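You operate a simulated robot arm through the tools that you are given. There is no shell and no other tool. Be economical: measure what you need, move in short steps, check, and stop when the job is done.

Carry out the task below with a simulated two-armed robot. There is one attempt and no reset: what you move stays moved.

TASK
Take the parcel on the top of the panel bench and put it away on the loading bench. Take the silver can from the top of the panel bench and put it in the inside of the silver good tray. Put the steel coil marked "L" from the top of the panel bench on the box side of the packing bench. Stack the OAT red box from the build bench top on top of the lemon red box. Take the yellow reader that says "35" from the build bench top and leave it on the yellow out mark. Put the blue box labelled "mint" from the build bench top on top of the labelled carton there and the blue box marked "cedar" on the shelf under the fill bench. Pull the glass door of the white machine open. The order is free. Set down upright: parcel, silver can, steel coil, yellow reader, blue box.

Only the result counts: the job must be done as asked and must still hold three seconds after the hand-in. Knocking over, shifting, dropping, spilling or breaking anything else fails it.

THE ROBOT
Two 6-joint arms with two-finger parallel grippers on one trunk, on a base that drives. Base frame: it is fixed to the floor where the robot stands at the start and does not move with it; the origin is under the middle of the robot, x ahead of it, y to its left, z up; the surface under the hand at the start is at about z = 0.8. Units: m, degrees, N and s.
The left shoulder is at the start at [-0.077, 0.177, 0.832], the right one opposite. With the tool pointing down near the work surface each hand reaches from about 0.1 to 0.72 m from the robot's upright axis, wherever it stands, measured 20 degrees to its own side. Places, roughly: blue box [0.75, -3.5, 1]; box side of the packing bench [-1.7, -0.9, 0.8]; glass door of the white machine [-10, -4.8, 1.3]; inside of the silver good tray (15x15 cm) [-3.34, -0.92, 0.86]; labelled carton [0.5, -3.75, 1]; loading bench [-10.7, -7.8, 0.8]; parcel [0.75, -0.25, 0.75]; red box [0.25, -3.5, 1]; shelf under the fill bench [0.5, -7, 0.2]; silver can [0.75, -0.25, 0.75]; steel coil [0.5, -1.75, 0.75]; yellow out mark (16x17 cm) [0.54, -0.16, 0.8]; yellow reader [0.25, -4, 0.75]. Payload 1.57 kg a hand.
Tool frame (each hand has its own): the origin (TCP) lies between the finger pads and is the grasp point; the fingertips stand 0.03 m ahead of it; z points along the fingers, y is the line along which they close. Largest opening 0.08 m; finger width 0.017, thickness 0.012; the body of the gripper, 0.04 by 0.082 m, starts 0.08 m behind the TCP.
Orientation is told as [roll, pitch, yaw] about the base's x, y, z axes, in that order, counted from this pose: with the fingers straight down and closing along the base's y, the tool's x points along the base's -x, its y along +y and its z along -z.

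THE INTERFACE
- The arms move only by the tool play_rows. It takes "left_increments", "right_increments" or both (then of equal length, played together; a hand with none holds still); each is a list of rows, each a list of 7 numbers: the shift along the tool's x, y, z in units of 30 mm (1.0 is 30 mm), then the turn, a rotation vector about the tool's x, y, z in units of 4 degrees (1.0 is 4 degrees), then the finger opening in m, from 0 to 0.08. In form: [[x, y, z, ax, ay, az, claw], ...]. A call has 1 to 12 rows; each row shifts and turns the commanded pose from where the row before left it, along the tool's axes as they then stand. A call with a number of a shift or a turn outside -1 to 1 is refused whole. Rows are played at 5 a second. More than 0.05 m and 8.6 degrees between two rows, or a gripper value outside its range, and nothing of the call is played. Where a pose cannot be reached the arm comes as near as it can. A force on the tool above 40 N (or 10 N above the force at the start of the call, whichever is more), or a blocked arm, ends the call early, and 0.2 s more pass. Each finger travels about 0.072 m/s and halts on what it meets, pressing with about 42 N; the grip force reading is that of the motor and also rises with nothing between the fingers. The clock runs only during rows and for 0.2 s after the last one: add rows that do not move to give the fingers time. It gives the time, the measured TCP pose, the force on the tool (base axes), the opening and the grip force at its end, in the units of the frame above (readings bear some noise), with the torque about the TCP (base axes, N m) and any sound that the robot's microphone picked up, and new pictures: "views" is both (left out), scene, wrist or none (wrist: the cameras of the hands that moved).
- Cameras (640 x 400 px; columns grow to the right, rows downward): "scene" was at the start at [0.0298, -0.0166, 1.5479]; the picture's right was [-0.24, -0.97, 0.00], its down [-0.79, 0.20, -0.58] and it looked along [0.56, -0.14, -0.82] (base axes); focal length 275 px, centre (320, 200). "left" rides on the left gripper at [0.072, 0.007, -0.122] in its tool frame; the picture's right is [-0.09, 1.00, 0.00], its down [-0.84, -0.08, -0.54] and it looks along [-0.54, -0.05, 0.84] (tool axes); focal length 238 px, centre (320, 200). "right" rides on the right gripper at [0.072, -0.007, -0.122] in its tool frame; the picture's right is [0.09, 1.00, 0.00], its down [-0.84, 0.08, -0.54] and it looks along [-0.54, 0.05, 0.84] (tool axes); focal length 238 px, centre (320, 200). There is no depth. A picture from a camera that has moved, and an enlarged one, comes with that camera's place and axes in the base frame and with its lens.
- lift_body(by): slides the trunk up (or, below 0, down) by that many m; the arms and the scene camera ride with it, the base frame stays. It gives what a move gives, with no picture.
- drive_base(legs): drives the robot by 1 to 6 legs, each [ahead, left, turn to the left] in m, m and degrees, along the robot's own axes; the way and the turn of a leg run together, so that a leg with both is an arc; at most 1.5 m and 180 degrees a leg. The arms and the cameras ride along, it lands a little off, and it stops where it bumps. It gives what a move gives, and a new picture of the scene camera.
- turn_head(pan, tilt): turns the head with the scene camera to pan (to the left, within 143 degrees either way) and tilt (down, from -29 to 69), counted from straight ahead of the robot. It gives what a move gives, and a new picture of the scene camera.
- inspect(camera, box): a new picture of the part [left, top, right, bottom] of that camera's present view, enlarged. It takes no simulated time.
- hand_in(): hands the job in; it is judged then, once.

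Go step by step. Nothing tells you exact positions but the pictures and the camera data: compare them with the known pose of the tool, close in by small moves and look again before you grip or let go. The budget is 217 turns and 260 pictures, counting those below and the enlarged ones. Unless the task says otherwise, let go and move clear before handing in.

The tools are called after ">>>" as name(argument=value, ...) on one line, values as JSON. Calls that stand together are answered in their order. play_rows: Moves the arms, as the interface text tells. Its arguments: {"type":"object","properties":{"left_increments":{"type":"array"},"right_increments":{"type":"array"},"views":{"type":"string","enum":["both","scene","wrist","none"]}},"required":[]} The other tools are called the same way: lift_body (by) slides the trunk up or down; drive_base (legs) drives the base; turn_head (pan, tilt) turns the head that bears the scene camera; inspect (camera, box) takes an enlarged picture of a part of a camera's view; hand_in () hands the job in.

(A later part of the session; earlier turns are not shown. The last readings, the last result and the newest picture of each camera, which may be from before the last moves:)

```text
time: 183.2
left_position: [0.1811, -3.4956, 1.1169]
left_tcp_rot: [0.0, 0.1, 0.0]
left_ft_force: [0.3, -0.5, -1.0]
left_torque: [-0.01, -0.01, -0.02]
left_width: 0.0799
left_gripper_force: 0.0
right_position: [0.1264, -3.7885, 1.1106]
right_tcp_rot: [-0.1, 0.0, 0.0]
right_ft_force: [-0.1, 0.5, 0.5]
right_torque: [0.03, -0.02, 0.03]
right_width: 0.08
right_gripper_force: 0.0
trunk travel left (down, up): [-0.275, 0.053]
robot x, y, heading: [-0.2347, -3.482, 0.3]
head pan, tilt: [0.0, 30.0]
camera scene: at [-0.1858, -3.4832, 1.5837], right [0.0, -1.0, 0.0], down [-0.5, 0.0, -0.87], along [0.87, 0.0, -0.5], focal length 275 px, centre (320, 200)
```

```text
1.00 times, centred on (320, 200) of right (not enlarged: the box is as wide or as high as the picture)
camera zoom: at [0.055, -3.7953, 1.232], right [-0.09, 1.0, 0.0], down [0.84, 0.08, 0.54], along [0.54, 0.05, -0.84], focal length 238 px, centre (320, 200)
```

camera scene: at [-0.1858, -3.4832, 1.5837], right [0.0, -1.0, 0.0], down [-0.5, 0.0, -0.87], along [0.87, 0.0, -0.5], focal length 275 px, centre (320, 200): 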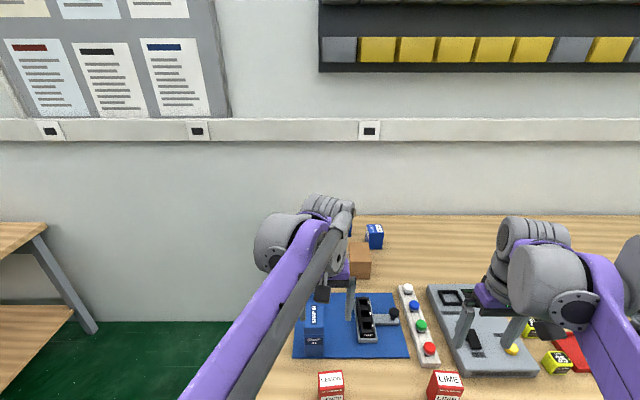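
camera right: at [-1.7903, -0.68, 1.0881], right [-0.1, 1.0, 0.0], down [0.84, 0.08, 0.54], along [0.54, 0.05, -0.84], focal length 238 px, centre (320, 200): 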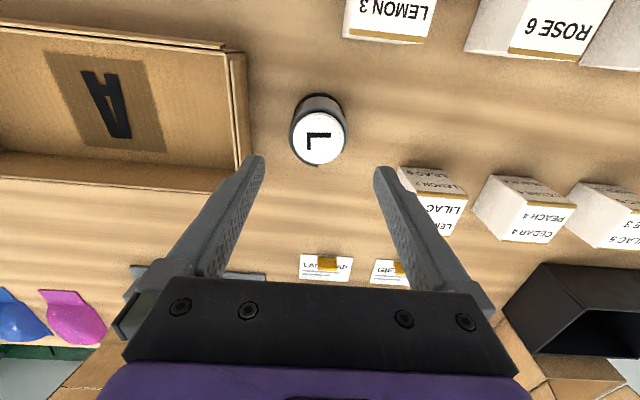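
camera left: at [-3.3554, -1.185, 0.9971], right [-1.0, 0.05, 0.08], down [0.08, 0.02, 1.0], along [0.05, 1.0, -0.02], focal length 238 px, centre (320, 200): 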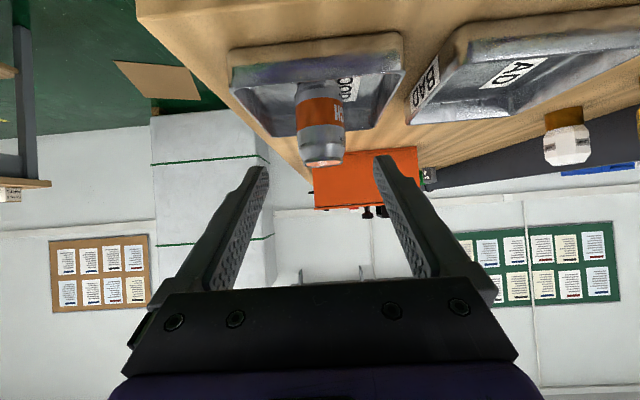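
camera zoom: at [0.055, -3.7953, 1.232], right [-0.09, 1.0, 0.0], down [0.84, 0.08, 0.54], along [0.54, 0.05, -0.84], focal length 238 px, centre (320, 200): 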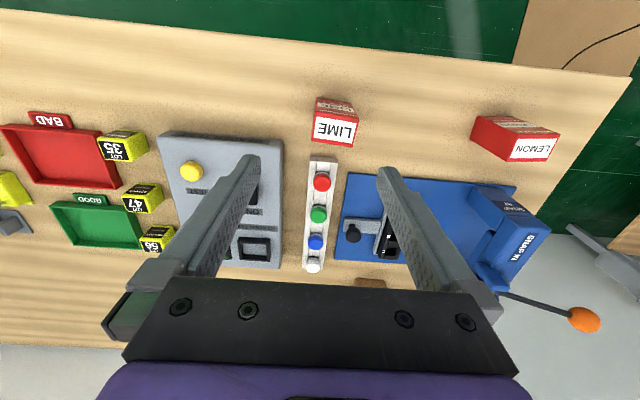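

LEMON's top is at about [0.142,-3.508,0.93]; the lever ball at [0.34,-3.40,1.04]. I drive 8 cm ahead and move the left hand forward above the lever to see OAT and the blue boxes.

>>> drive_base(legs=[[0.08, 0, 0]])

>>> play_rows(left_increments=[[0, 0.3, -0.3, 0, 0, 0, 0.08], [0, 0.3, -0.3, 0, 0, 0, 0.08], [0, 0.3, -0.3, 0, 0, 0, 0.08], [-0.9, 0.2, 0, 0, 0, 0, 0.08], [-0.9, 0.2, 0, 0, 0, 0, 0.08], [-0.9, 0.2, 0, 0, 0, 0, 0.08], [-0.9, 0.2, 0, 0, 0, 0, 0.08], [-0.9, 0, 0, 0, 0, 0, 0.08], [-0.9, 0, 0, 0, 0, 0, 0.08]], views="both")

```text
time: 184.3
left_position: [0.2613, -3.4963, 1.1165]
left_tcp_rot: [0.0, -0.1, -0.1]
left_ft_force: [1.0, 0.8, -0.3]
left_torque: [0.04, 0.01, 0.01]
left_width: 0.08
left_gripper_force: 0.0
right_position: [0.2055, -3.7894, 1.1107]
right_tcp_rot: [-0.1, 0.0, -0.1]
right_ft_force: [-0.3, 0.7, 0.5]
right_torque: [0.0, 0.0, 0.03]
right_width: 0.0801
right_gripper_force: 0.1
trunk travel left (down, up): [-0.275, 0.053]
robot x, y, heading: [-0.1579, -3.4863, -0.1]
head pan, tilt: [0.0, 30.0]
camera scene: at [-0.1064, -3.4833, 1.5836], right [0.0, -1.0, 0.0], down [-0.5, 0.0, -0.87], along [0.87, 0.0, -0.5], focal length 275 px, centre (320, 200)
```

scene: 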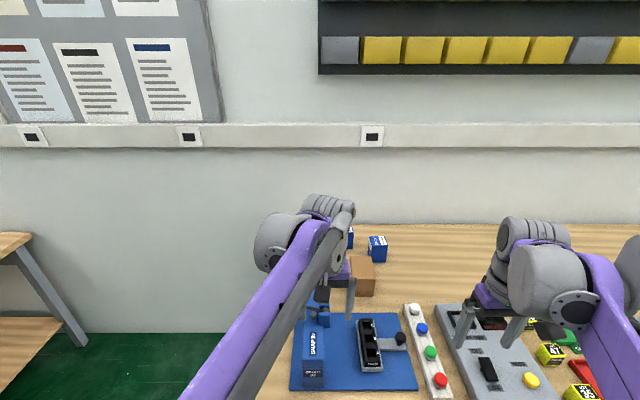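

```text
time: 186.3
left_position: [0.4147, -3.4449, 1.1363]
left_tcp_rot: [0.0, 0.0, 0.0]
left_ft_force: [-0.3, -0.6, 0.2]
left_torque: [-0.02, -0.03, 0.0]
left_width: 0.0799
left_gripper_force: 0.1
left hand out of reach, approached as far as the arm can: row 9
right_position: [0.2061, -3.7891, 1.1107]
right_tcp_rot: [-0.1, 0.0, -0.1]
right_ft_force: [0.4, 0.2, 0.3]
right_torque: [0.04, -0.03, 0.01]
right_width: 0.0801
right_gripper_force: 0.1
trunk travel left (down, up): [-0.275, 0.053]
robot x, y, heading: [-0.1554, -3.4857, -0.3]
head pan, tilt: [0.0, 30.0]
camera scene: at [-0.1061, -3.4832, 1.5837], right [0.0, -1.0, 0.0], down [-0.5, 0.0, -0.87], along [0.87, 0.0, -0.5], focal length 275 px, centre (320, 200)
camera left: at [0.3418, -3.4376, 1.2592], right [0.09, 1.0, 0.0], down [0.84, -0.08, 0.54], along [0.54, -0.05, -0.84], focal length 238 px, centre (320, 200)
```

scene: 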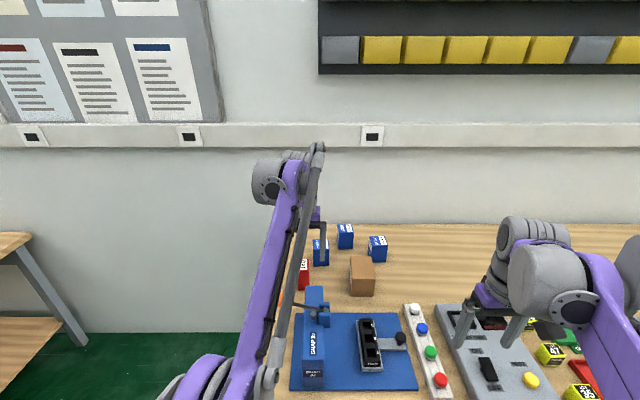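
left: 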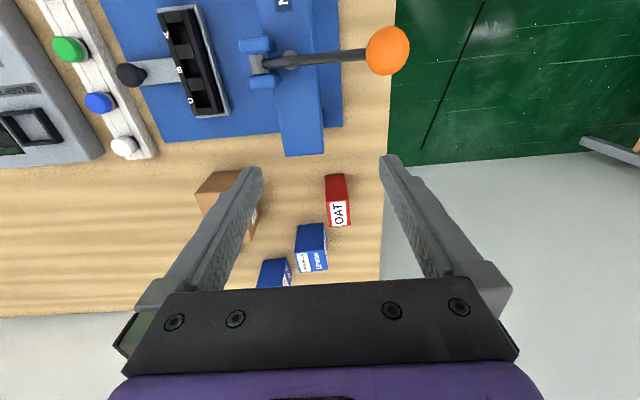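

>>> inspect(camera="scene", box=[290, 215, 400, 300])

>>> inspect(camera="left", box=[240, 165, 380, 290])

```text
4.71 times, centred on (345, 258) of scene
camera zoom: at [-0.1061, -3.4832, 1.5837], right [0.0, -1.0, 0.0], down [-0.5, 0.0, -0.87], along [0.87, 0.0, -0.5], focal length 1293 px, centre (202, -71)
```

zoom: 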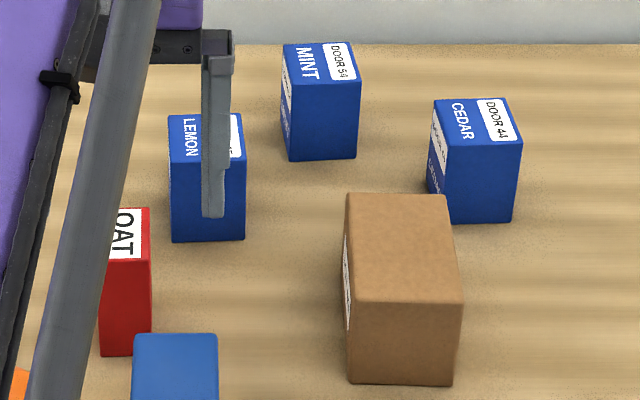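

```text
3.20 times, centred on (310, 228) of left
camera zoom: at [0.3418, -3.4376, 1.2592], right [0.09, 1.0, 0.0], down [0.84, -0.08, 0.54], along [0.54, -0.05, -0.84], focal length 763 px, centre (352, 112)
```

zoom: 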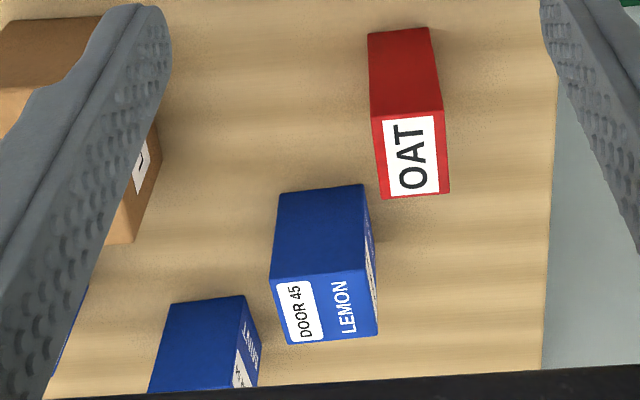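

Tops read: LEMON, MINT (far, [0.80,-3.585]), CEDAR [0.72,-3.71]; carton top centre [0.58,-3.62,0.93]; OAT [0.58,-3.425]. I raise the trunk and drive 8 cm closer for reach.

>>> lift_body(by=0.05)

>>> drive_base(legs=[[0.075, 0, 0]])

>>> inspect(camera="left", box=[0, 0, 640, 400])

```text
time: 187.2
left_position: [0.4164, -3.4424, 1.1872]
left_tcp_rot: [0.0, 0.0, -0.2]
left_ft_force: [-0.6, 0.8, -0.4]
left_torque: [0.03, 0.02, 0.01]
left_width: 0.0801
left_gripper_force: 0.0
right_position: [0.2072, -3.7896, 1.1602]
right_tcp_rot: [0.0, 0.0, -0.2]
right_ft_force: [-0.3, 0.2, -0.2]
right_torque: [-0.01, -0.02, 0.01]
right_width: 0.0802
right_gripper_force: 0.1
trunk travel left (down, up): [-0.325, 0.003]
robot x, y, heading: [-0.1532, -3.4855, 0.0]
head pan, tilt: [0.0, 30.0]
```

```text
time: 188.0
left_position: [0.4318, -3.4776, 1.1881]
left_tcp_rot: [0.0, 0.2, -1.2]
left_ft_force: [0.4, 0.2, -0.3]
left_torque: [0.0, 0.05, 0.04]
left_width: 0.0797
left_gripper_force: 0.0
right_position: [0.2146, -3.8174, 1.1605]
right_tcp_rot: [-0.1, 0.1, -1.3]
right_ft_force: [0.9, -0.1, -0.1]
right_torque: [-0.02, 0.07, -0.01]
right_width: 0.0802
right_gripper_force: 0.1
trunk travel left (down, up): [-0.325, 0.003]
robot x, y, heading: [-0.1422, -3.5029, -1.5]
head pan, tilt: [0.0, 30.0]
stopped in leg 1: the robot was blocked; the commanded pose is now the measured one
camera scene: at [-0.092, -3.5061, 1.6365], right [-0.02, -1.0, 0.0], down [-0.5, 0.01, -0.86], along [0.86, -0.02, -0.5], focal length 275 px, centre (320, 200)
```

scene: 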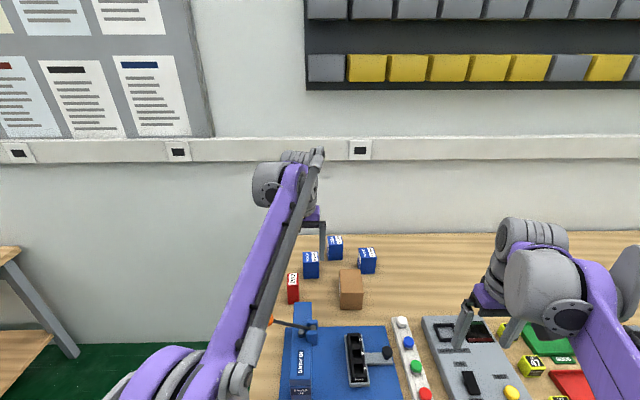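

```text
1.00 times, centred on (320, 200) of left (not enlarged: the box is as wide or as high as the picture)
camera zoom: at [0.3591, -3.4687, 1.3105], right [0.11, 0.99, 0.0], down [0.84, -0.1, 0.54], along [0.54, -0.06, -0.84], focal length 238 px, centre (320, 200)
```

zoom: 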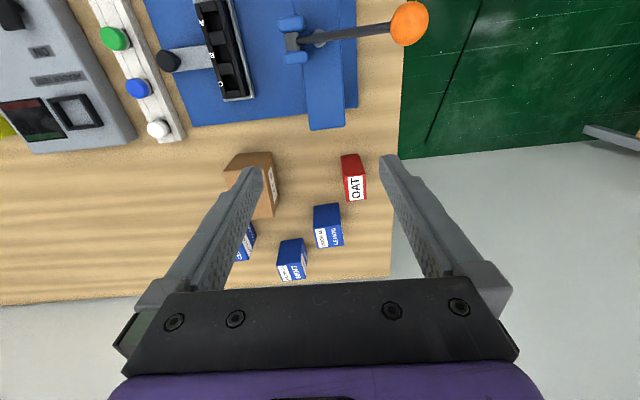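

The base bumped at x=-0.14, likely against the bench's left front leg. I back off, shift right past the leg, and go ahead again.

>>> drive_base(legs=[[-0.06, 0, 1.4], [0, -0.17, 0], [0.11, 0, 0]])

>>> inspect(camera="left", box=[0, 0, 640, 400])

```text
time: 191.5
left_position: [0.4806, -3.6282, 1.1895]
left_tcp_rot: [0.1, -0.1, 0.3]
left_ft_force: [-0.1, 0.2, 0.0]
left_torque: [-0.02, 0.0, 0.03]
left_width: 0.0801
left_gripper_force: 0.1
right_position: [0.2719, -3.9761, 1.1594]
right_tcp_rot: [0.0, 0.0, 0.1]
right_ft_force: [-0.5, 0.6, -0.8]
right_torque: [0.01, 0.02, 0.02]
right_width: 0.0801
right_gripper_force: 0.0
trunk travel left (down, up): [-0.325, 0.003]
robot x, y, heading: [-0.0909, -3.6712, 0.3]
head pan, tilt: [0.0, 30.0]
camera scene: at [-0.0438, -3.6714, 1.6364], right [0.0, -1.0, 0.0], down [-0.5, 0.0, -0.87], along [0.87, 0.0, -0.5], focal length 275 px, centre (320, 200)
```

scene: 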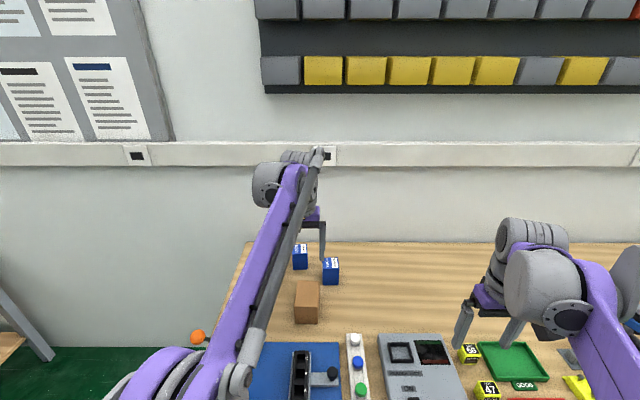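

```text
1.00 times, centred on (320, 200) of left (not enlarged: the box is as wide or as high as the picture)
camera zoom: at [0.4067, -3.6224, 1.3115], right [0.09, 1.0, 0.0], down [0.84, -0.07, 0.54], along [0.54, -0.05, -0.84], focal length 238 px, centre (320, 200)
```

zoom: 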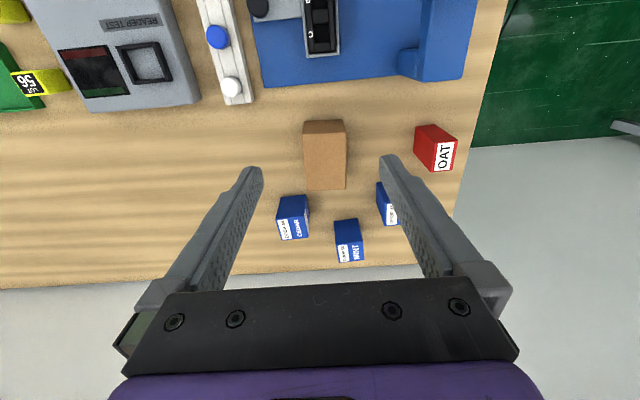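

No bump now. I go 4 cm further ahead, then move the left hand over OAT.

>>> drive_base(legs=[[0.04, 0, 0]])

>>> play_rows(left_increments=[[-0.3, 0.9, 0.3, 0, 0, 0, 0.07], [-0.3, 0.9, 0.3, 0, 0, 0, 0.07], [-0.3, 0.9, 0.3, 0, 0, 0, 0.07], [-0.2, 0.9, 0.3, 0, 0, 0, 0.07], [-0.2, 0.9, 0.3, 0, 0, 0, 0.07], [-0.2, 0.9, 0.3, 0, 0, 0, 0.07], [-0.2, 0.9, 0.3, 0, 0, 0, 0.07]], views="wrist")

```text
time: 192.4
left_position: [0.5155, -3.6302, 1.191]
left_tcp_rot: [0.0, -0.1, 0.2]
left_ft_force: [0.0, -1.0, -0.1]
left_torque: [0.0, -0.02, -0.03]
left_width: 0.0801
left_gripper_force: 0.1
right_position: [0.3087, -3.9759, 1.1602]
right_tcp_rot: [0.0, 0.1, 0.3]
right_ft_force: [0.0, 0.1, -0.1]
right_torque: [0.01, -0.03, 0.0]
right_width: 0.0802
right_gripper_force: 0.0
trunk travel left (down, up): [-0.325, 0.003]
robot x, y, heading: [-0.0505, -3.669, 0.2]
head pan, tilt: [0.0, 30.0]
camera scene: at [-0.0081, -3.6713, 1.6363], right [0.0, -1.0, 0.0], down [-0.5, 0.0, -0.87], along [0.87, 0.0, -0.5], focal length 275 px, centre (320, 200)
```

scene: 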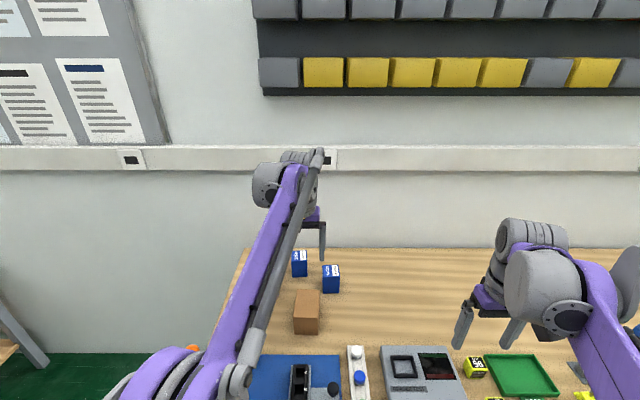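

```text
time: 194.0
left_position: [0.5699, -3.4382, 1.1275]
left_tcp_rot: [0.0, 0.1, 0.2]
left_ft_force: [0.1, -0.3, -0.3]
left_torque: [0.0, -0.01, 0.0]
left_width: 0.07
left_gripper_force: 0.1
right_position: [0.3113, -3.9737, 1.1605]
right_tcp_rot: [0.0, 0.0, 0.2]
right_ft_force: [-0.3, -0.3, 0.1]
right_torque: [-0.03, 0.02, -0.01]
right_width: 0.08
right_gripper_force: 0.1
trunk travel left (down, up): [-0.325, 0.003]
robot x, y, heading: [-0.0515, -3.6719, 0.4]
head pan, tilt: [0.0, 30.0]
camera left: at [0.4979, -3.4326, 1.2495], right [0.09, 1.0, 0.0], down [0.84, -0.07, 0.54], along [0.54, -0.05, -0.84], focal length 238 px, centre (320, 200)
```

left: 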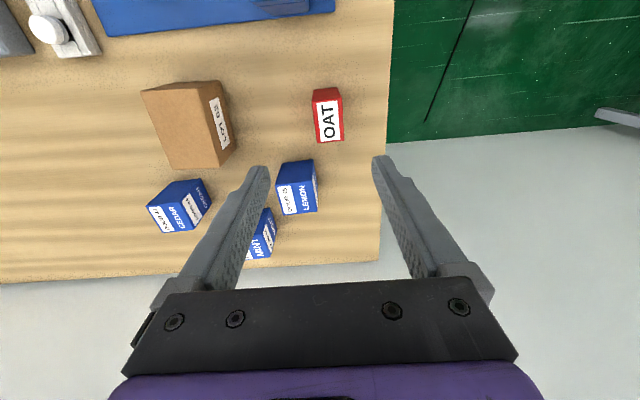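

OAT is at [0.581,-3.430], aligned. I descend to z≈0.892 and grip.

>>> play_rows(left_increments=[[-0.1, 0.07, 0.9, 0, 0, 0, 0.07], [-0.1, 0.07, 0.9, 0, 0, 0, 0.07], [-0.1, 0.07, 0.9, 0, 0, 0, 0.07], [-0.07, 0.06, 0.9, 0, 0, 0, 0.07], [0, 0, 0.9, 0, 0, 0, 0.07], [0, 0, 0.9, 0, 0, 0, 0.07], [0, 0, 0.9, 0, 0, 0, 0.07], [0, 0, 0.9, 0, 0, 0, 0.07], [0, 0, 0.6, 0, 0, 0, 0.07]], views="wrist")

```text
time: 196.0
left_position: [0.5805, -3.4331, 0.893]
left_tcp_rot: [0.0, 0.1, 0.2]
left_ft_force: [0.1, -0.9, -1.2]
left_torque: [-0.05, -0.01, 0.02]
left_width: 0.07
left_gripper_force: 0.0
right_position: [0.3111, -3.9751, 1.1608]
right_tcp_rot: [0.0, 0.0, 0.3]
right_ft_force: [-0.6, -0.6, 0.9]
right_torque: [0.01, 0.02, 0.01]
right_width: 0.0801
right_gripper_force: 0.1
trunk travel left (down, up): [-0.325, 0.003]
robot x, y, heading: [-0.05, -3.6737, -0.0]
head pan, tilt: [0.0, 30.0]
camera left: at [0.508, -3.4267, 1.0156], right [0.09, 1.0, 0.0], down [0.84, -0.07, 0.54], along [0.54, -0.05, -0.84], focal length 238 px, centre (320, 200)
```

left: 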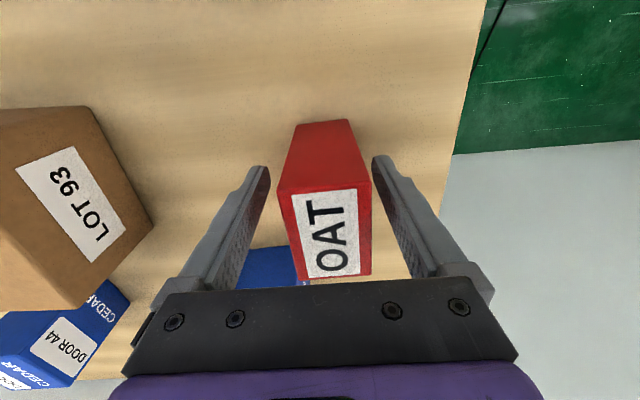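

>>> play_rows(left_increments=[[0, 0, 0, 0, 0, 0, 0.02], [0, 0, 0, 0, 0, 0, 0.02], [0, 0, 0, 0, 0, 0, 0.02], [0, 0, 0, 0, 0, 0, 0.02], [0, 0, -0.5, 0, 0, 0, 0.02], [0, 0, -0.8, 0, 0, 0, 0.02], [0, 0, -0.9, 0, 0, 0, 0.02], [0, 0, -0.9, 0, 0, 0, 0.02], [0, 0, -0.9, 0, 0, 0, 0.02], [0, 0, -0.9, 0, 0, 0, 0.02], [0, 0, -0.9, 0, 0, 0, 0.02], [0, 0, -0.9, 0, 0, 0, 0.02]], views="wrist")

```text
time: 198.6
left_position: [0.5779, -3.431, 1.093]
left_tcp_rot: [-0.1, 0.1, 0.2]
left_ft_force: [0.2, -0.1, -1.4]
left_torque: [-0.04, 0.01, 0.01]
left_width: 0.0375
left_gripper_force: 41.3
right_position: [0.3114, -3.975, 1.1597]
right_tcp_rot: [0.1, 0.0, 0.1]
right_ft_force: [-0.1, -1.1, 0.1]
right_torque: [0.0, 0.05, -0.02]
right_width: 0.08
right_gripper_force: 0.1
trunk travel left (down, up): [-0.325, 0.003]
robot x, y, heading: [-0.054, -3.673, 0.2]
head pan, tilt: [0.0, 30.0]
camera left: at [0.5055, -3.424, 1.2165], right [0.09, 1.0, 0.0], down [0.84, -0.07, 0.54], along [0.54, -0.05, -0.84], focal length 238 px, centre (320, 200)
```

left: 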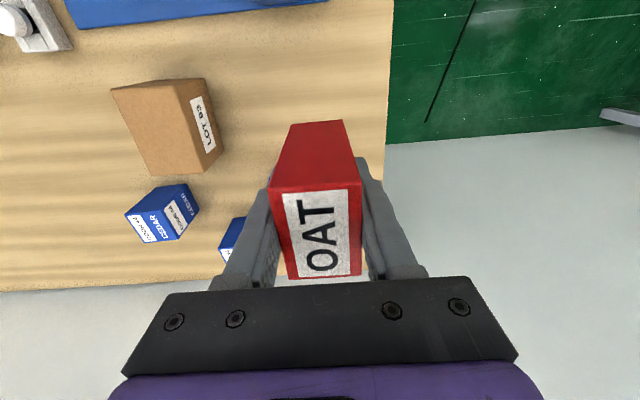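

OAT is held. I raise it above the lever and back the base 0.27 m to bring it near LEMON.

>>> play_rows(left_increments=[[0, 0, -0.8, 0, 0, 0, 0.02], [0, 0, -0.8, 0, 0, -1, 0.02], [0, 0, 0, 0, 0, -1, 0.02]], views="none")

>>> drive_base(legs=[[-0.27, 0, 0]])

>>> play_rows(left_increments=[[0.9, -0.3, 0, 0, 0, 0, 0.02], [0.9, -0.3, 0, 0, 0, 0, 0.02], [0.9, -0.3, 0, 0, 0, 0, 0.02], [0.9, -0.3, 0, 0, 0, 0, 0.02], [0.9, -0.3, 0, 0, 0, 0, 0.02]], views="both")

```text
time: 199.4
left_position: [0.5788, -3.4295, 1.1415]
left_tcp_rot: [0.0, 0.1, 8.2]
left_ft_force: [0.7, -0.3, -1.2]
left_torque: [0.0, 0.02, 0.01]
left_width: 0.0375
left_gripper_force: 41.7
right_position: [0.3122, -3.9754, 1.1601]
right_tcp_rot: [0.1, 0.0, 0.2]
right_ft_force: [1.3, -0.4, 0.6]
right_torque: [0.03, 0.0, -0.02]
right_width: 0.0801
right_gripper_force: 0.0
trunk travel left (down, up): [-0.325, 0.003]
robot x, y, heading: [-0.0508, -3.6715, 0.3]
head pan, tilt: [0.0, 30.0]
```

```text
time: 201.3
left_position: [0.3079, -3.429, 1.1409]
left_tcp_rot: [0.0, 0.1, 8.4]
left_ft_force: [0.2, 0.2, -1.2]
left_torque: [0.01, -0.01, 0.03]
left_width: 0.0378
left_gripper_force: 41.9
right_position: [0.0402, -3.9751, 1.1608]
right_tcp_rot: [0.0, 0.1, 0.4]
right_ft_force: [0.6, 0.0, 0.1]
right_torque: [0.03, 0.02, 0.01]
right_width: 0.0798
right_gripper_force: 0.1
trunk travel left (down, up): [-0.325, 0.003]
robot x, y, heading: [-0.3284, -3.6729, 0.1]
head pan, tilt: [0.0, 30.0]
camera scene: at [-0.2756, -3.6726, 1.6368], right [0.01, -1.0, 0.0], down [-0.5, 0.0, -0.87], along [0.87, 0.01, -0.5], focal length 275 px, centre (320, 200)
```

scene: 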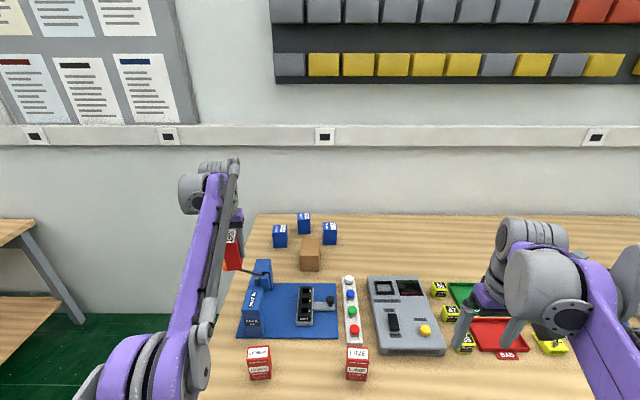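

```text
time: 202.5
left_position: [0.175, -3.4925, 1.1388]
left_tcp_rot: [0.0, 0.0, 8.5]
left_ft_force: [-0.2, 0.0, -1.5]
left_torque: [-0.01, -0.06, 0.03]
left_width: 0.0376
left_gripper_force: 42.0
right_position: [0.0389, -3.975, 1.1607]
right_tcp_rot: [0.0, -0.1, 0.4]
right_ft_force: [-0.6, 0.1, 0.1]
right_torque: [0.0, 0.0, 0.02]
right_width: 0.0798
right_gripper_force: 0.0
trunk travel left (down, up): [-0.325, 0.003]
robot x, y, heading: [-0.3249, -3.6707, 0.5]
head pan, tilt: [0.0, 30.0]
camera scene: at [-0.2776, -3.673, 1.6366], right [0.01, -1.0, 0.0], down [-0.5, 0.0, -0.87], along [0.87, 0.01, -0.5], focal length 275 px, centre (320, 200)
camera left: at [0.1021, -3.4969, 1.2609], right [-0.06, 1.0, 0.0], down [0.84, 0.05, 0.54], along [0.54, 0.03, -0.84], focal length 238 px, centre (320, 200)
```

scene: 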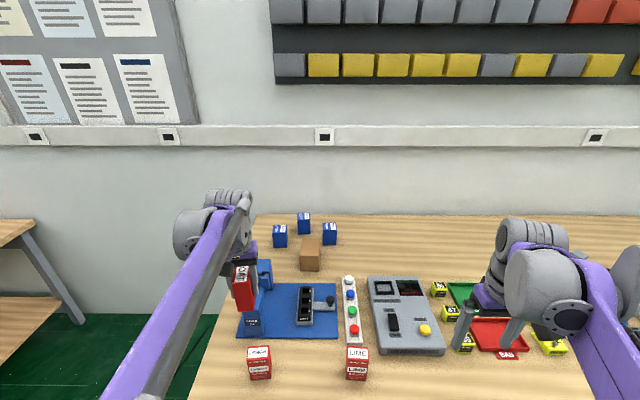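
left: 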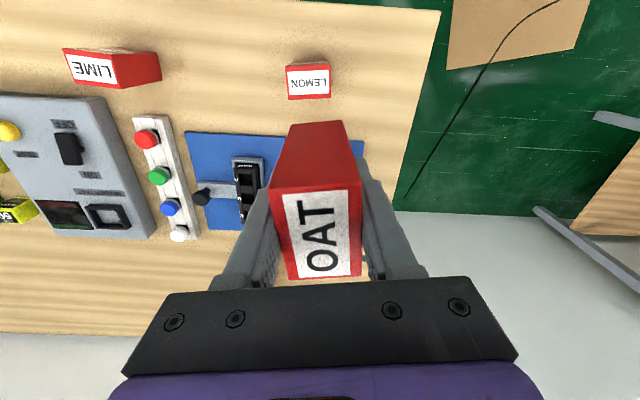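

LEMON top centre confirmed at [0.1425,-3.507,0.93]. I position above it, descending to about 2.5 cm clearance.

>>> play_rows(left_increments=[[0.228, -0.064, 0.92, 0, 0, 0, 0.02], [0.228, -0.064, 0.92, 0, 0, 0, 0.02], [0.228, -0.064, 0.92, 0, 0, 0, 0.02], [0.228, -0.064, 0.92, 0, 0, 0, 0.02], [0.228, -0.064, 0.92, 0, 0, 0, 0.02]], views="both")

```text
time: 203.7
left_position: [0.1474, -3.5078, 1.0004]
left_tcp_rot: [0.0, 0.1, 8.5]
left_ft_force: [-0.1, -1.0, -0.7]
left_torque: [-0.02, -0.02, -0.01]
left_width: 0.0376
left_gripper_force: 42.2
right_position: [0.0415, -3.9751, 1.1586]
right_tcp_rot: [-0.1, 0.0, 0.4]
right_ft_force: [-0.2, -0.5, -0.5]
right_torque: [0.0, 0.01, 0.04]
right_width: 0.0801
right_gripper_force: 0.0
trunk travel left (down, up): [-0.325, 0.003]
robot x, y, heading: [-0.325, -3.6711, 0.1]
head pan, tilt: [0.0, 30.0]
camera scene: at [-0.2761, -3.6726, 1.6366], right [0.01, -1.0, 0.0], down [-0.5, 0.0, -0.87], along [0.87, 0.01, -0.5], focal length 275 px, centre (320, 200)
camera left: at [0.0752, -3.5117, 1.1233], right [-0.06, 1.0, 0.0], down [0.84, 0.05, 0.54], along [0.54, 0.03, -0.84], focal length 238 px, centre (320, 200)
```

scene: 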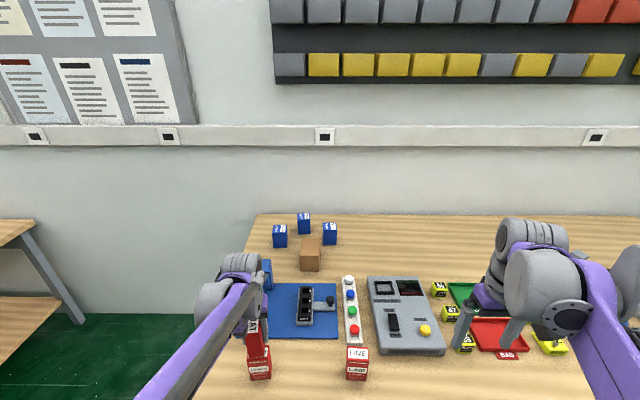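
left: 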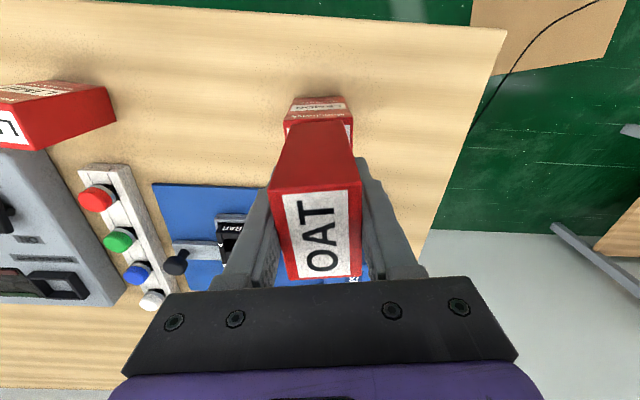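

>>> inspect(camera="scene", box=[220, 310, 300, 390])

>>> inspect(camera="left", box=[260, 70, 380, 170])

```text
5.00 times, centred on (260, 350) of scene
camera zoom: at [-0.2761, -3.6726, 1.6366], right [0.01, -1.0, 0.0], down [-0.5, 0.0, -0.87], along [0.87, 0.01, -0.5], focal length 1374 px, centre (620, -550)
```

zoom: 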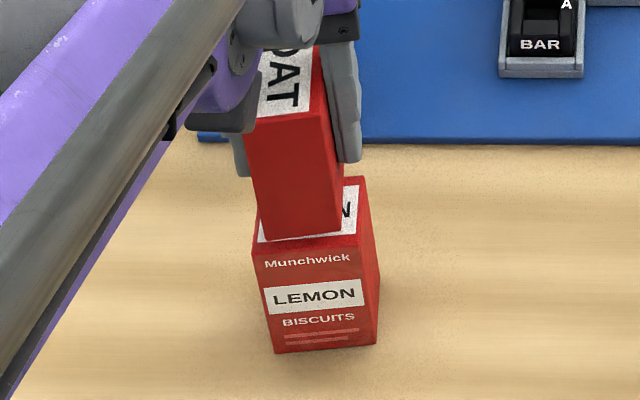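

```text
4.00 times, centred on (320, 120) of left
camera zoom: at [0.0752, -3.5117, 1.1233], right [-0.06, 1.0, 0.0], down [0.84, 0.05, 0.54], along [0.54, 0.03, -0.84], focal length 953 px, centre (320, 520)
```

zoom: 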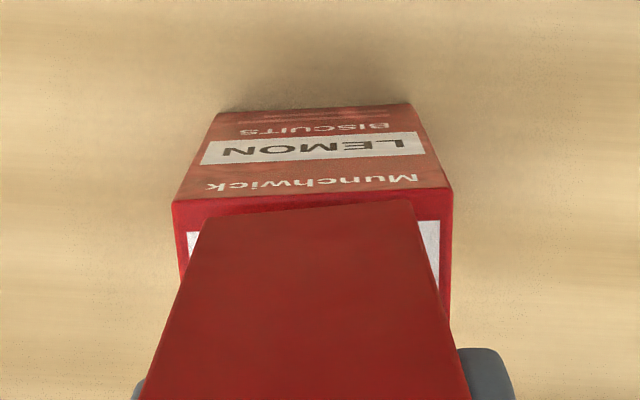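

Alignment is good within 5 mm; I correct 5 mm back and lower.

>>> play_rows(left_increments=[[0.17, 0.02, 0.3, 0, 0, 0, 0.02], [0, 0, 0.3, 0, 0, 0, 0.02], [0, 0, 0.17, 0, 0, 0, 0.02], [0, 0, 0, 0, 0, 0, 0.02]], views="none")

>>> inspect(camera="scene", box=[220, 310, 300, 390])

```text
time: 204.4
left_position: [0.1412, -3.5083, 0.988]
left_tcp_rot: [0.2, 0.0, 8.4]
left_ft_force: [-1.1, 0.9, 28.5]
left_torque: [-0.06, 0.15, 0.0]
left_width: 0.0376
left_gripper_force: 41.6
right_position: [0.041, -3.9753, 1.16]
right_tcp_rot: [0.0, -0.1, 0.4]
right_ft_force: [0.4, 0.0, 0.4]
right_torque: [-0.01, -0.03, -0.01]
right_width: 0.0802
right_gripper_force: 0.0
trunk travel left (down, up): [-0.325, 0.003]
robot x, y, heading: [-0.3246, -3.6703, 0.6]
head pan, tilt: [0.0, 30.0]
stopped in row 3 (left hand): the force on the tool passed its limit at 46 N (the readings are from after the stop); the commanded pose is now the measured one
```

```text
5.00 times, centred on (260, 350) of scene
camera zoom: at [-0.2785, -3.6733, 1.637], right [0.01, -1.0, 0.0], down [-0.5, 0.0, -0.87], along [0.87, 0.01, -0.5], focal length 1374 px, centre (620, -550)
```

zoom: 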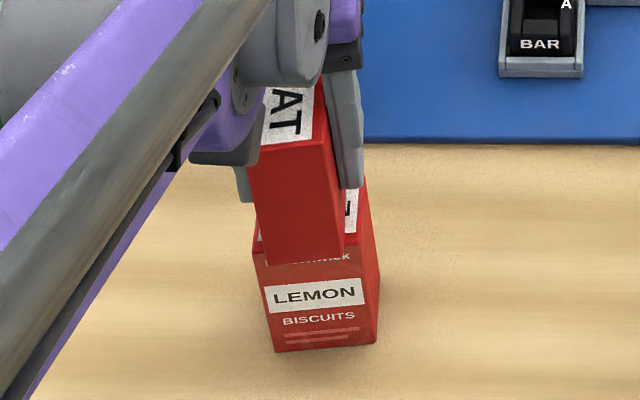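

Contact made: OAT rests centred on LEMON. I ease off, open and lift away.

>>> play_rows(left_increments=[[0, 0, -0.03, 0, 0, 0, 0.02], [0, 0, 0, 0, 0, 0, 0.036], [0, 0, 0, 0, 0, 0, 0.042], [0, 0, 0, 0, 0, 0, 0.06], [0, 0, 0, 0, 0, 0, 0.06], [0, 0, -0.4, 0, 0, 0, 0.06], [0, 0, -0.9, 0, 0, 0, 0.06], [0, 0, -0.9, 0, 0, 0, 0.06], [0, 0, -0.9, 0, 0, 0, 0.06], [0, 0, -0.9, 0, 0, 0, 0.06], [0, 0, -0.9, 0, 0, 0, 0.06]], views="both")

```text
time: 206.8
left_position: [0.142, -3.511, 1.1328]
left_tcp_rot: [0.1, 0.0, 8.5]
left_ft_force: [-0.2, 0.6, 0.8]
left_torque: [-0.03, 0.0, 0.01]
left_width: 0.06
left_gripper_force: 0.0
right_position: [0.0398, -3.9756, 1.1604]
right_tcp_rot: [-0.1, 0.0, 0.4]
right_ft_force: [0.2, 1.2, 0.4]
right_torque: [0.0, -0.03, -0.02]
right_width: 0.0799
right_gripper_force: 0.1
trunk travel left (down, up): [-0.325, 0.003]
robot x, y, heading: [-0.323, -3.676, 0.3]
head pan, tilt: [0.0, 30.0]
camera scene: at [-0.2766, -3.6727, 1.6366], right [0.01, -1.0, 0.0], down [-0.5, 0.0, -0.87], along [0.87, 0.01, -0.5], focal length 275 px, centre (320, 200)
camera left: at [0.0689, -3.5143, 1.2543], right [-0.05, 1.0, 0.0], down [0.84, 0.05, 0.54], along [0.54, 0.03, -0.84], focal length 238 px, centre (320, 200)
```

scene: 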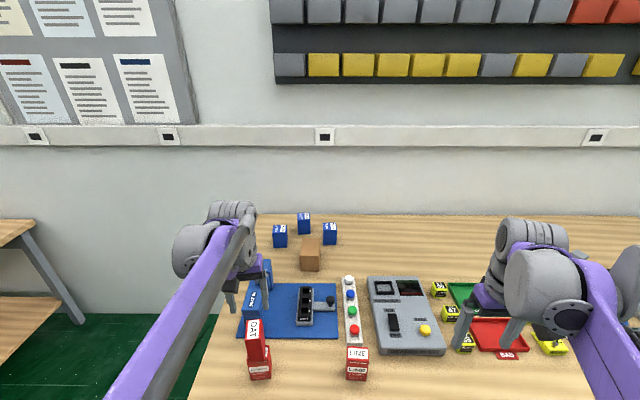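
left: 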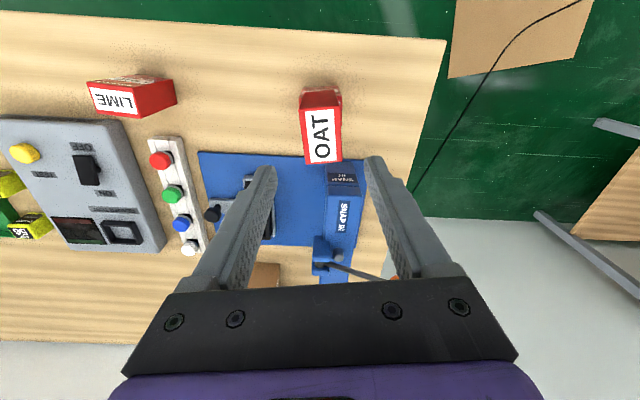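

OAT is stacked on LEMON. Next MINT: drive back in 0.27 m and pitch the left tool 40°.

>>> drive_base(legs=[[0.27, 0, 0]])

>>> play_rows(left_increments=[[0, 0, 0, 0, -1, 0, 0.08], [0, 0, 0, 0, -1, 0, 0.08], [0, 0, 0, 0, -1, 0, 0.08], [0, 0, 0, 0, -1, 0, 0.08], [0, 0, 0, 0, -1, 0, 0.08], [0, 0, 0, 0, -1, 0, 0.08], [0, 0, 0, 0, -1, 0, 0.08], [0, 0, 0, 0, -1, 0, 0.08], [0, 0, 0, 0, -1, 0, 0.08], [0, 0, 0, 0, -1, 0, 0.08]], views="wrist")

```text
time: 208.7
left_position: [0.4056, -3.5005, 1.1312]
left_tcp_rot: [0.0, 0.0, 9.0]
left_ft_force: [-0.6, 0.1, -0.4]
left_torque: [-0.03, 0.05, 0.01]
left_width: 0.0601
left_gripper_force: 0.1
right_position: [0.3097, -3.9669, 1.1593]
right_tcp_rot: [0.0, 0.0, 1.0]
right_ft_force: [0.3, -1.5, 0.2]
right_torque: [-0.02, -0.03, 0.01]
right_width: 0.0802
right_gripper_force: 0.0
trunk travel left (down, up): [-0.325, 0.003]
robot x, y, heading: [-0.0588, -3.6683, 1.0]
head pan, tilt: [0.0, 30.0]
camera scene: at [-0.0104, -3.6684, 1.6364], right [0.02, -1.0, 0.0], down [-0.5, -0.01, -0.87], along [0.87, 0.02, -0.5], focal length 275 px, centre (320, 200)
```

scene: 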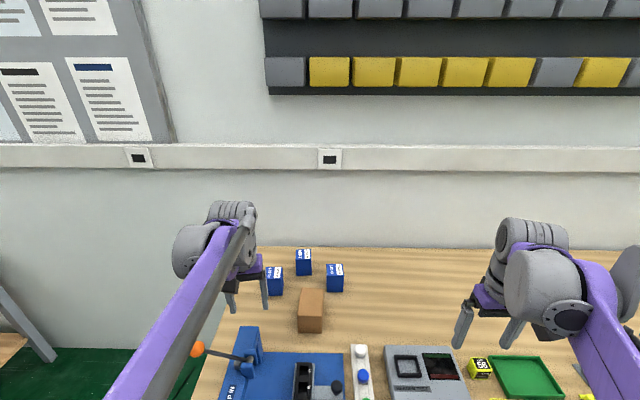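

```text
time: 210.9
left_position: [0.4064, -3.4985, 1.1304]
left_tcp_rot: [0.0, -40.0, 9.1]
left_ft_force: [-0.6, 0.0, -0.3]
left_torque: [-0.02, -0.04, 0.01]
left_width: 0.08
left_gripper_force: 0.1
right_position: [0.3101, -3.967, 1.1594]
right_tcp_rot: [0.0, 0.0, 1.0]
right_ft_force: [-0.1, -0.5, -0.4]
right_torque: [0.0, 0.0, 0.03]
right_width: 0.0799
right_gripper_force: 0.1
trunk travel left (down, up): [-0.325, 0.003]
robot x, y, heading: [-0.0547, -3.6664, 1.0]
head pan, tilt: [0.0, 30.0]
camera left: at [0.2728, -3.5148, 1.1786], right [-0.09, 0.99, 0.06], down [0.3, -0.03, 0.95], along [0.95, 0.1, -0.3], focal length 238 px, centre (320, 200)
```

left: 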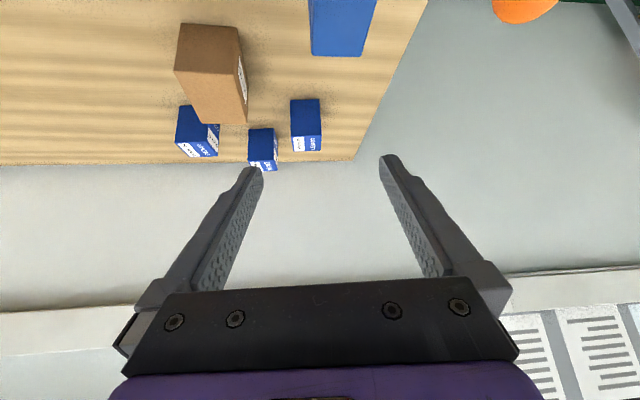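

MINT is at about [0.772,-3.585]. I move to 13 cm short of it along the tilted tool.

>>> play_rows(left_increments=[[-0.482, -0.528, 0.947, 0, 0, 0, 0.08], [-0.482, -0.528, 0.947, 0, 0, 0, 0.08], [-0.482, -0.528, 0.947, 0, 0, 0, 0.08], [-0.482, -0.528, 0.947, 0, 0, 0, 0.08], [-0.482, -0.528, 0.947, 0, 0, 0, 0.08], [-0.482, -0.528, 0.947, 0, 0, 0, 0.08], [-0.482, -0.528, 0.947, 0, 0, 0, 0.08], [-0.482, -0.528, 0.947, 0, 0, 0, 0.08], [-0.482, -0.528, 0.947, 0, 0, 0, 0.08]], views="wrist")

```text
time: 212.9
left_position: [0.6916, -3.5988, 1.0184]
left_tcp_rot: [0.1, -39.9, 9.1]
left_ft_force: [0.7, 0.0, 1.0]
left_torque: [0.03, 0.01, -0.02]
left_width: 0.0799
left_gripper_force: 0.1
right_position: [0.3136, -3.9669, 1.1606]
right_tcp_rot: [-0.1, 0.2, 1.1]
right_ft_force: [0.5, -0.8, 0.0]
right_torque: [0.01, 0.01, -0.02]
right_width: 0.0801
right_gripper_force: 0.0
trunk travel left (down, up): [-0.325, 0.003]
robot x, y, heading: [-0.0577, -3.6733, 1.5]
head pan, tilt: [0.0, 30.0]
camera left: at [0.5584, -3.6136, 1.0658], right [-0.09, 0.99, 0.06], down [0.3, -0.03, 0.95], along [0.95, 0.1, -0.3], focal length 238 px, centre (320, 200)
```

left: 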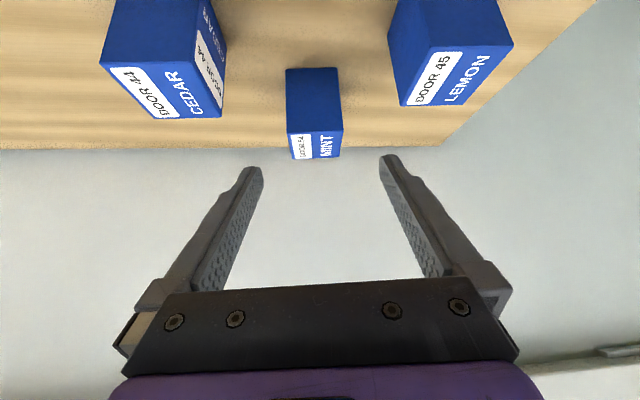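

MINT is centred at [0.775,-3.593]. I advance and grip, lifting slightly.

>>> play_rows(left_increments=[[0, -0.05, 0.87, 0, 0, 0, 0.08], [0, -0.05, 0.87, 0, 0, 0, 0.08], [0, -0.05, 0.87, 0, 0, 0, 0.08], [0, -0.05, 0.87, 0, 0, 0, 0.08], [0, -0.05, 0.87, 0, 0, 0, 0.08], [0, 0, 0, 0, 0, 0, 0.02], [0, 0, 0, 0, 0, 0, 0.02], [0, 0, 0, 0, 0, 0, 0.02], [0, 0, 0, 0, 0, 0, 0.02]], views="wrist")

```text
time: 214.9
left_position: [0.7732, -3.5908, 0.9178]
left_tcp_rot: [0.1, -39.9, 9.1]
left_ft_force: [-0.8, -0.5, 0.2]
left_torque: [-0.01, 0.03, 0.01]
left_width: 0.0605
left_gripper_force: 41.9
right_position: [0.3117, -3.9665, 1.1604]
right_tcp_rot: [0.0, 0.0, 1.1]
right_ft_force: [0.6, -0.3, -0.1]
right_torque: [0.01, -0.02, 0.01]
right_width: 0.0801
right_gripper_force: 0.2
trunk travel left (down, up): [-0.325, 0.003]
robot x, y, heading: [-0.0616, -3.6711, 1.1]
head pan, tilt: [0.0, 30.0]
camera left: at [0.6389, -3.6069, 0.9665], right [-0.09, 0.99, 0.06], down [0.3, -0.03, 0.95], along [0.95, 0.1, -0.3], focal length 238 px, centre (320, 200)
```

left: 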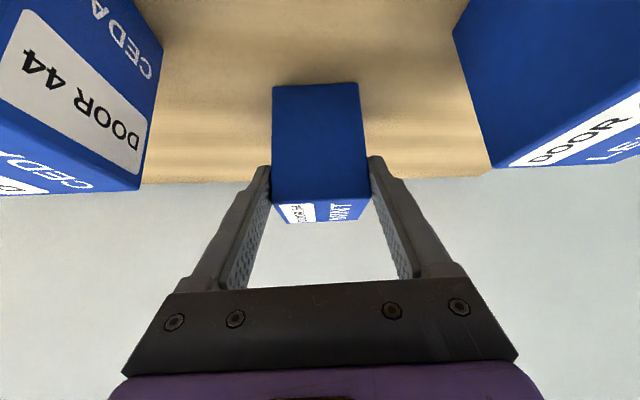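

Gripped (0.0605). I lift it and bring it back over the carton.

>>> play_rows(left_increments=[[-0.35, 0, -0.42, 0, 0, 0, 0.02], [-0.566, 0, -0.674, 0, 0, 0, 0.02], [-0.566, 0, -0.674, 0, 0, 0, 0.02], [-0.566, 0, -0.674, 0, 0, 0, 0.02], [-0.566, 0, -0.674, 0, 0, 0, 0.02], [-0.566, 0, -0.674, 0, 0, 0, 0.02], [0.9, 0.01, -0.76, 0, 0, 0, 0.02], [0.9, 0.01, -0.76, 0, 0, 0, 0.02], [0.9, 0.01, -0.76, 0, 0, 0, 0.02], [0.9, 0.01, -0.76, 0, 0, 0, 0.02], [0.9, 0.01, -0.76, 0, 0, 0, 0.02]], views="both")

```text
time: 217.3
left_position: [0.5986, -3.62, 1.069]
left_tcp_rot: [0.0, -40.0, 9.1]
left_ft_force: [-0.6, -0.5, -1.1]
left_torque: [-0.06, 0.05, 0.0]
left_width: 0.0597
left_gripper_force: 41.6
right_position: [0.3099, -3.967, 1.1615]
right_tcp_rot: [0.0, 0.1, 1.1]
right_ft_force: [-0.1, 0.1, 0.2]
right_torque: [-0.02, -0.02, 0.02]
right_width: 0.0799
right_gripper_force: 0.0
trunk travel left (down, up): [-0.325, 0.003]
robot x, y, heading: [-0.0599, -3.6656, 1.0]
head pan, tilt: [0.0, 30.0]
camera scene: at [-0.0108, -3.6683, 1.6366], right [0.02, -1.0, 0.0], down [-0.5, -0.01, -0.87], along [0.87, 0.02, -0.5], focal length 275 px, centre (320, 200)
camera left: at [0.465, -3.6349, 1.1162], right [-0.09, 0.99, 0.06], down [0.3, -0.03, 0.95], along [0.95, 0.1, -0.3], focal length 238 px, centre (320, 200)
```

scene: 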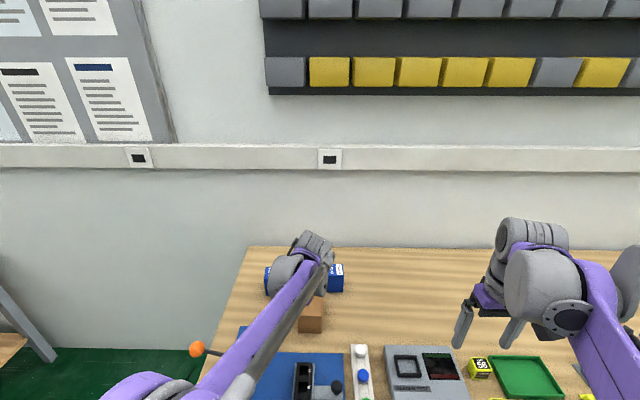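
left: 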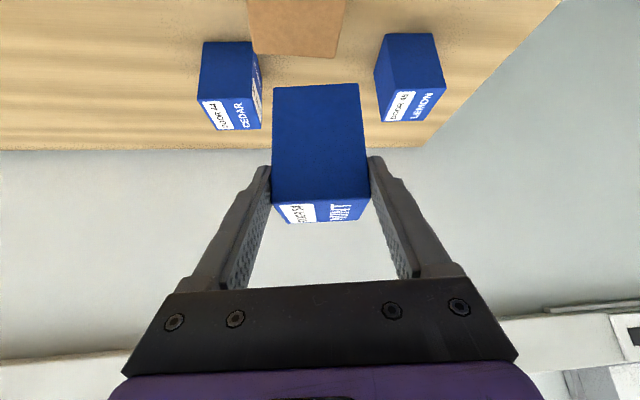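

The carton's top centre is at about [0.563,-3.625]. I move over it and lower to just above.

>>> play_rows(left_increments=[[0.5, 0.01, -0.42, 0, 0, 0, 0.02], [0.5, 0.01, -0.42, 0, 0, 0, 0.02], [0.43, 0, 0.51, 0, 0, 0, 0.02], [0.43, 0, 0.51, 0, 0, 0, 0.02], [0.36, 0, 0.43, 0, 0, 0, 0.02]], views="wrist")

>>> inspect(camera="scene", box=[250, 230, 370, 350])

```text
time: 218.5
left_position: [0.5624, -3.6251, 1.0116]
left_tcp_rot: [0.1, -39.8, 9.2]
left_ft_force: [-1.0, 0.2, -2.3]
left_torque: [-0.02, 0.01, 0.04]
left_width: 0.0599
left_gripper_force: 43.1
right_position: [0.3113, -3.9673, 1.1601]
right_tcp_rot: [0.0, -0.1, 1.1]
right_ft_force: [0.6, 0.0, 0.2]
right_torque: [-0.02, 0.0, 0.0]
right_width: 0.08
right_gripper_force: 0.0
trunk travel left (down, up): [-0.325, 0.003]
robot x, y, heading: [-0.0566, -3.6714, 1.3]
head pan, tilt: [0.0, 30.0]
camera left: at [0.4283, -3.6409, 1.0598], right [-0.09, 0.99, 0.06], down [0.3, -0.03, 0.95], along [0.95, 0.1, -0.3], focal length 238 px, centre (320, 200)
```

left: 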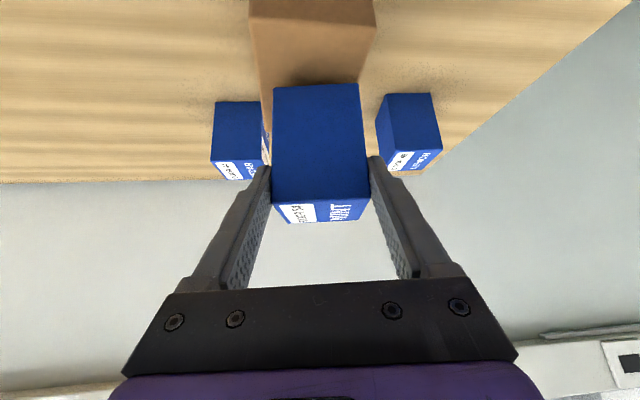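

```text
3.33 times, centred on (310, 290) of scene
camera zoom: at [-0.0093, -3.6683, 1.6366], right [0.02, -1.0, 0.0], down [-0.5, -0.01, -0.87], along [0.87, 0.02, -0.5], focal length 916 px, centre (353, -100)
```

zoom: 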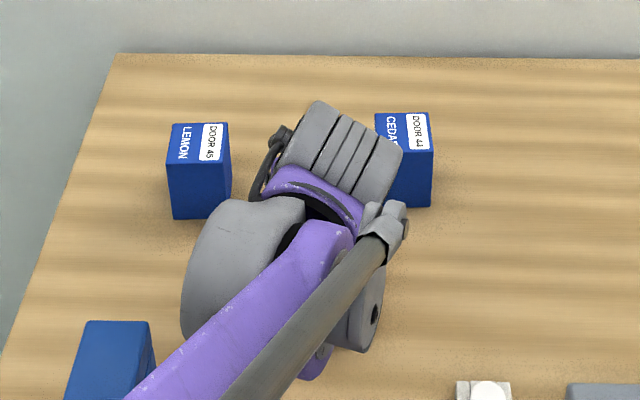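

Good alignment with the carton. I lower in small steps until contact.

>>> play_rows(left_increments=[[0.1, 0, 0.12, 0, 0, 0, 0.02], [0.1, 0, 0.12, 0, 0, 0, 0.02], [0.04, 0, 0.05, 0, 0, 0, 0.02], [0, 0, 0, 0, 0, 0, 0.02]], views="none")

>>> play_rows(left_increments=[[0.055, 0, 0.065, 0, 0, 0, 0.02], [0, 0, 0, 0, 0, 0, 0.02]], views="none")

```text
time: 219.5
left_position: [0.5611, -3.625, 1.0029]
left_tcp_rot: [0.0, -40.2, 9.0]
left_ft_force: [4.0, 3.3, 27.8]
left_torque: [-0.54, -0.79, -0.04]
left_width: 0.0598
left_gripper_force: 42.3
right_position: [0.3103, -3.9658, 1.1612]
right_tcp_rot: [0.0, -0.1, 1.1]
right_ft_force: [-0.3, 0.4, -0.2]
right_torque: [0.0, 0.0, -0.02]
right_width: 0.0803
right_gripper_force: 0.1
trunk travel left (down, up): [-0.325, 0.003]
robot x, y, heading: [-0.0566, -3.6702, 1.2]
head pan, tilt: [0.0, 30.0]
```

```text
time: 219.9
left_position: [0.5603, -3.6244, 1.0022]
left_tcp_rot: [0.1, -40.4, 9.0]
left_ft_force: [-0.5, 1.7, 26.6]
left_torque: [-0.35, 0.02, -0.04]
left_width: 0.0595
left_gripper_force: 42.2
right_position: [0.308, -3.9666, 1.1612]
right_tcp_rot: [-0.1, -0.2, 1.0]
right_ft_force: [0.1, 0.7, 0.6]
right_torque: [-0.01, -0.01, -0.01]
right_width: 0.0799
right_gripper_force: 0.1
trunk travel left (down, up): [-0.325, 0.003]
robot x, y, heading: [-0.0571, -3.6702, 1.1]
head pan, tilt: [0.0, 30.0]
stopped in row 1 (left hand): the force on the tool passed its limit at 43 N (the readings are from after the stop); the commanded pose is now the measured one
```

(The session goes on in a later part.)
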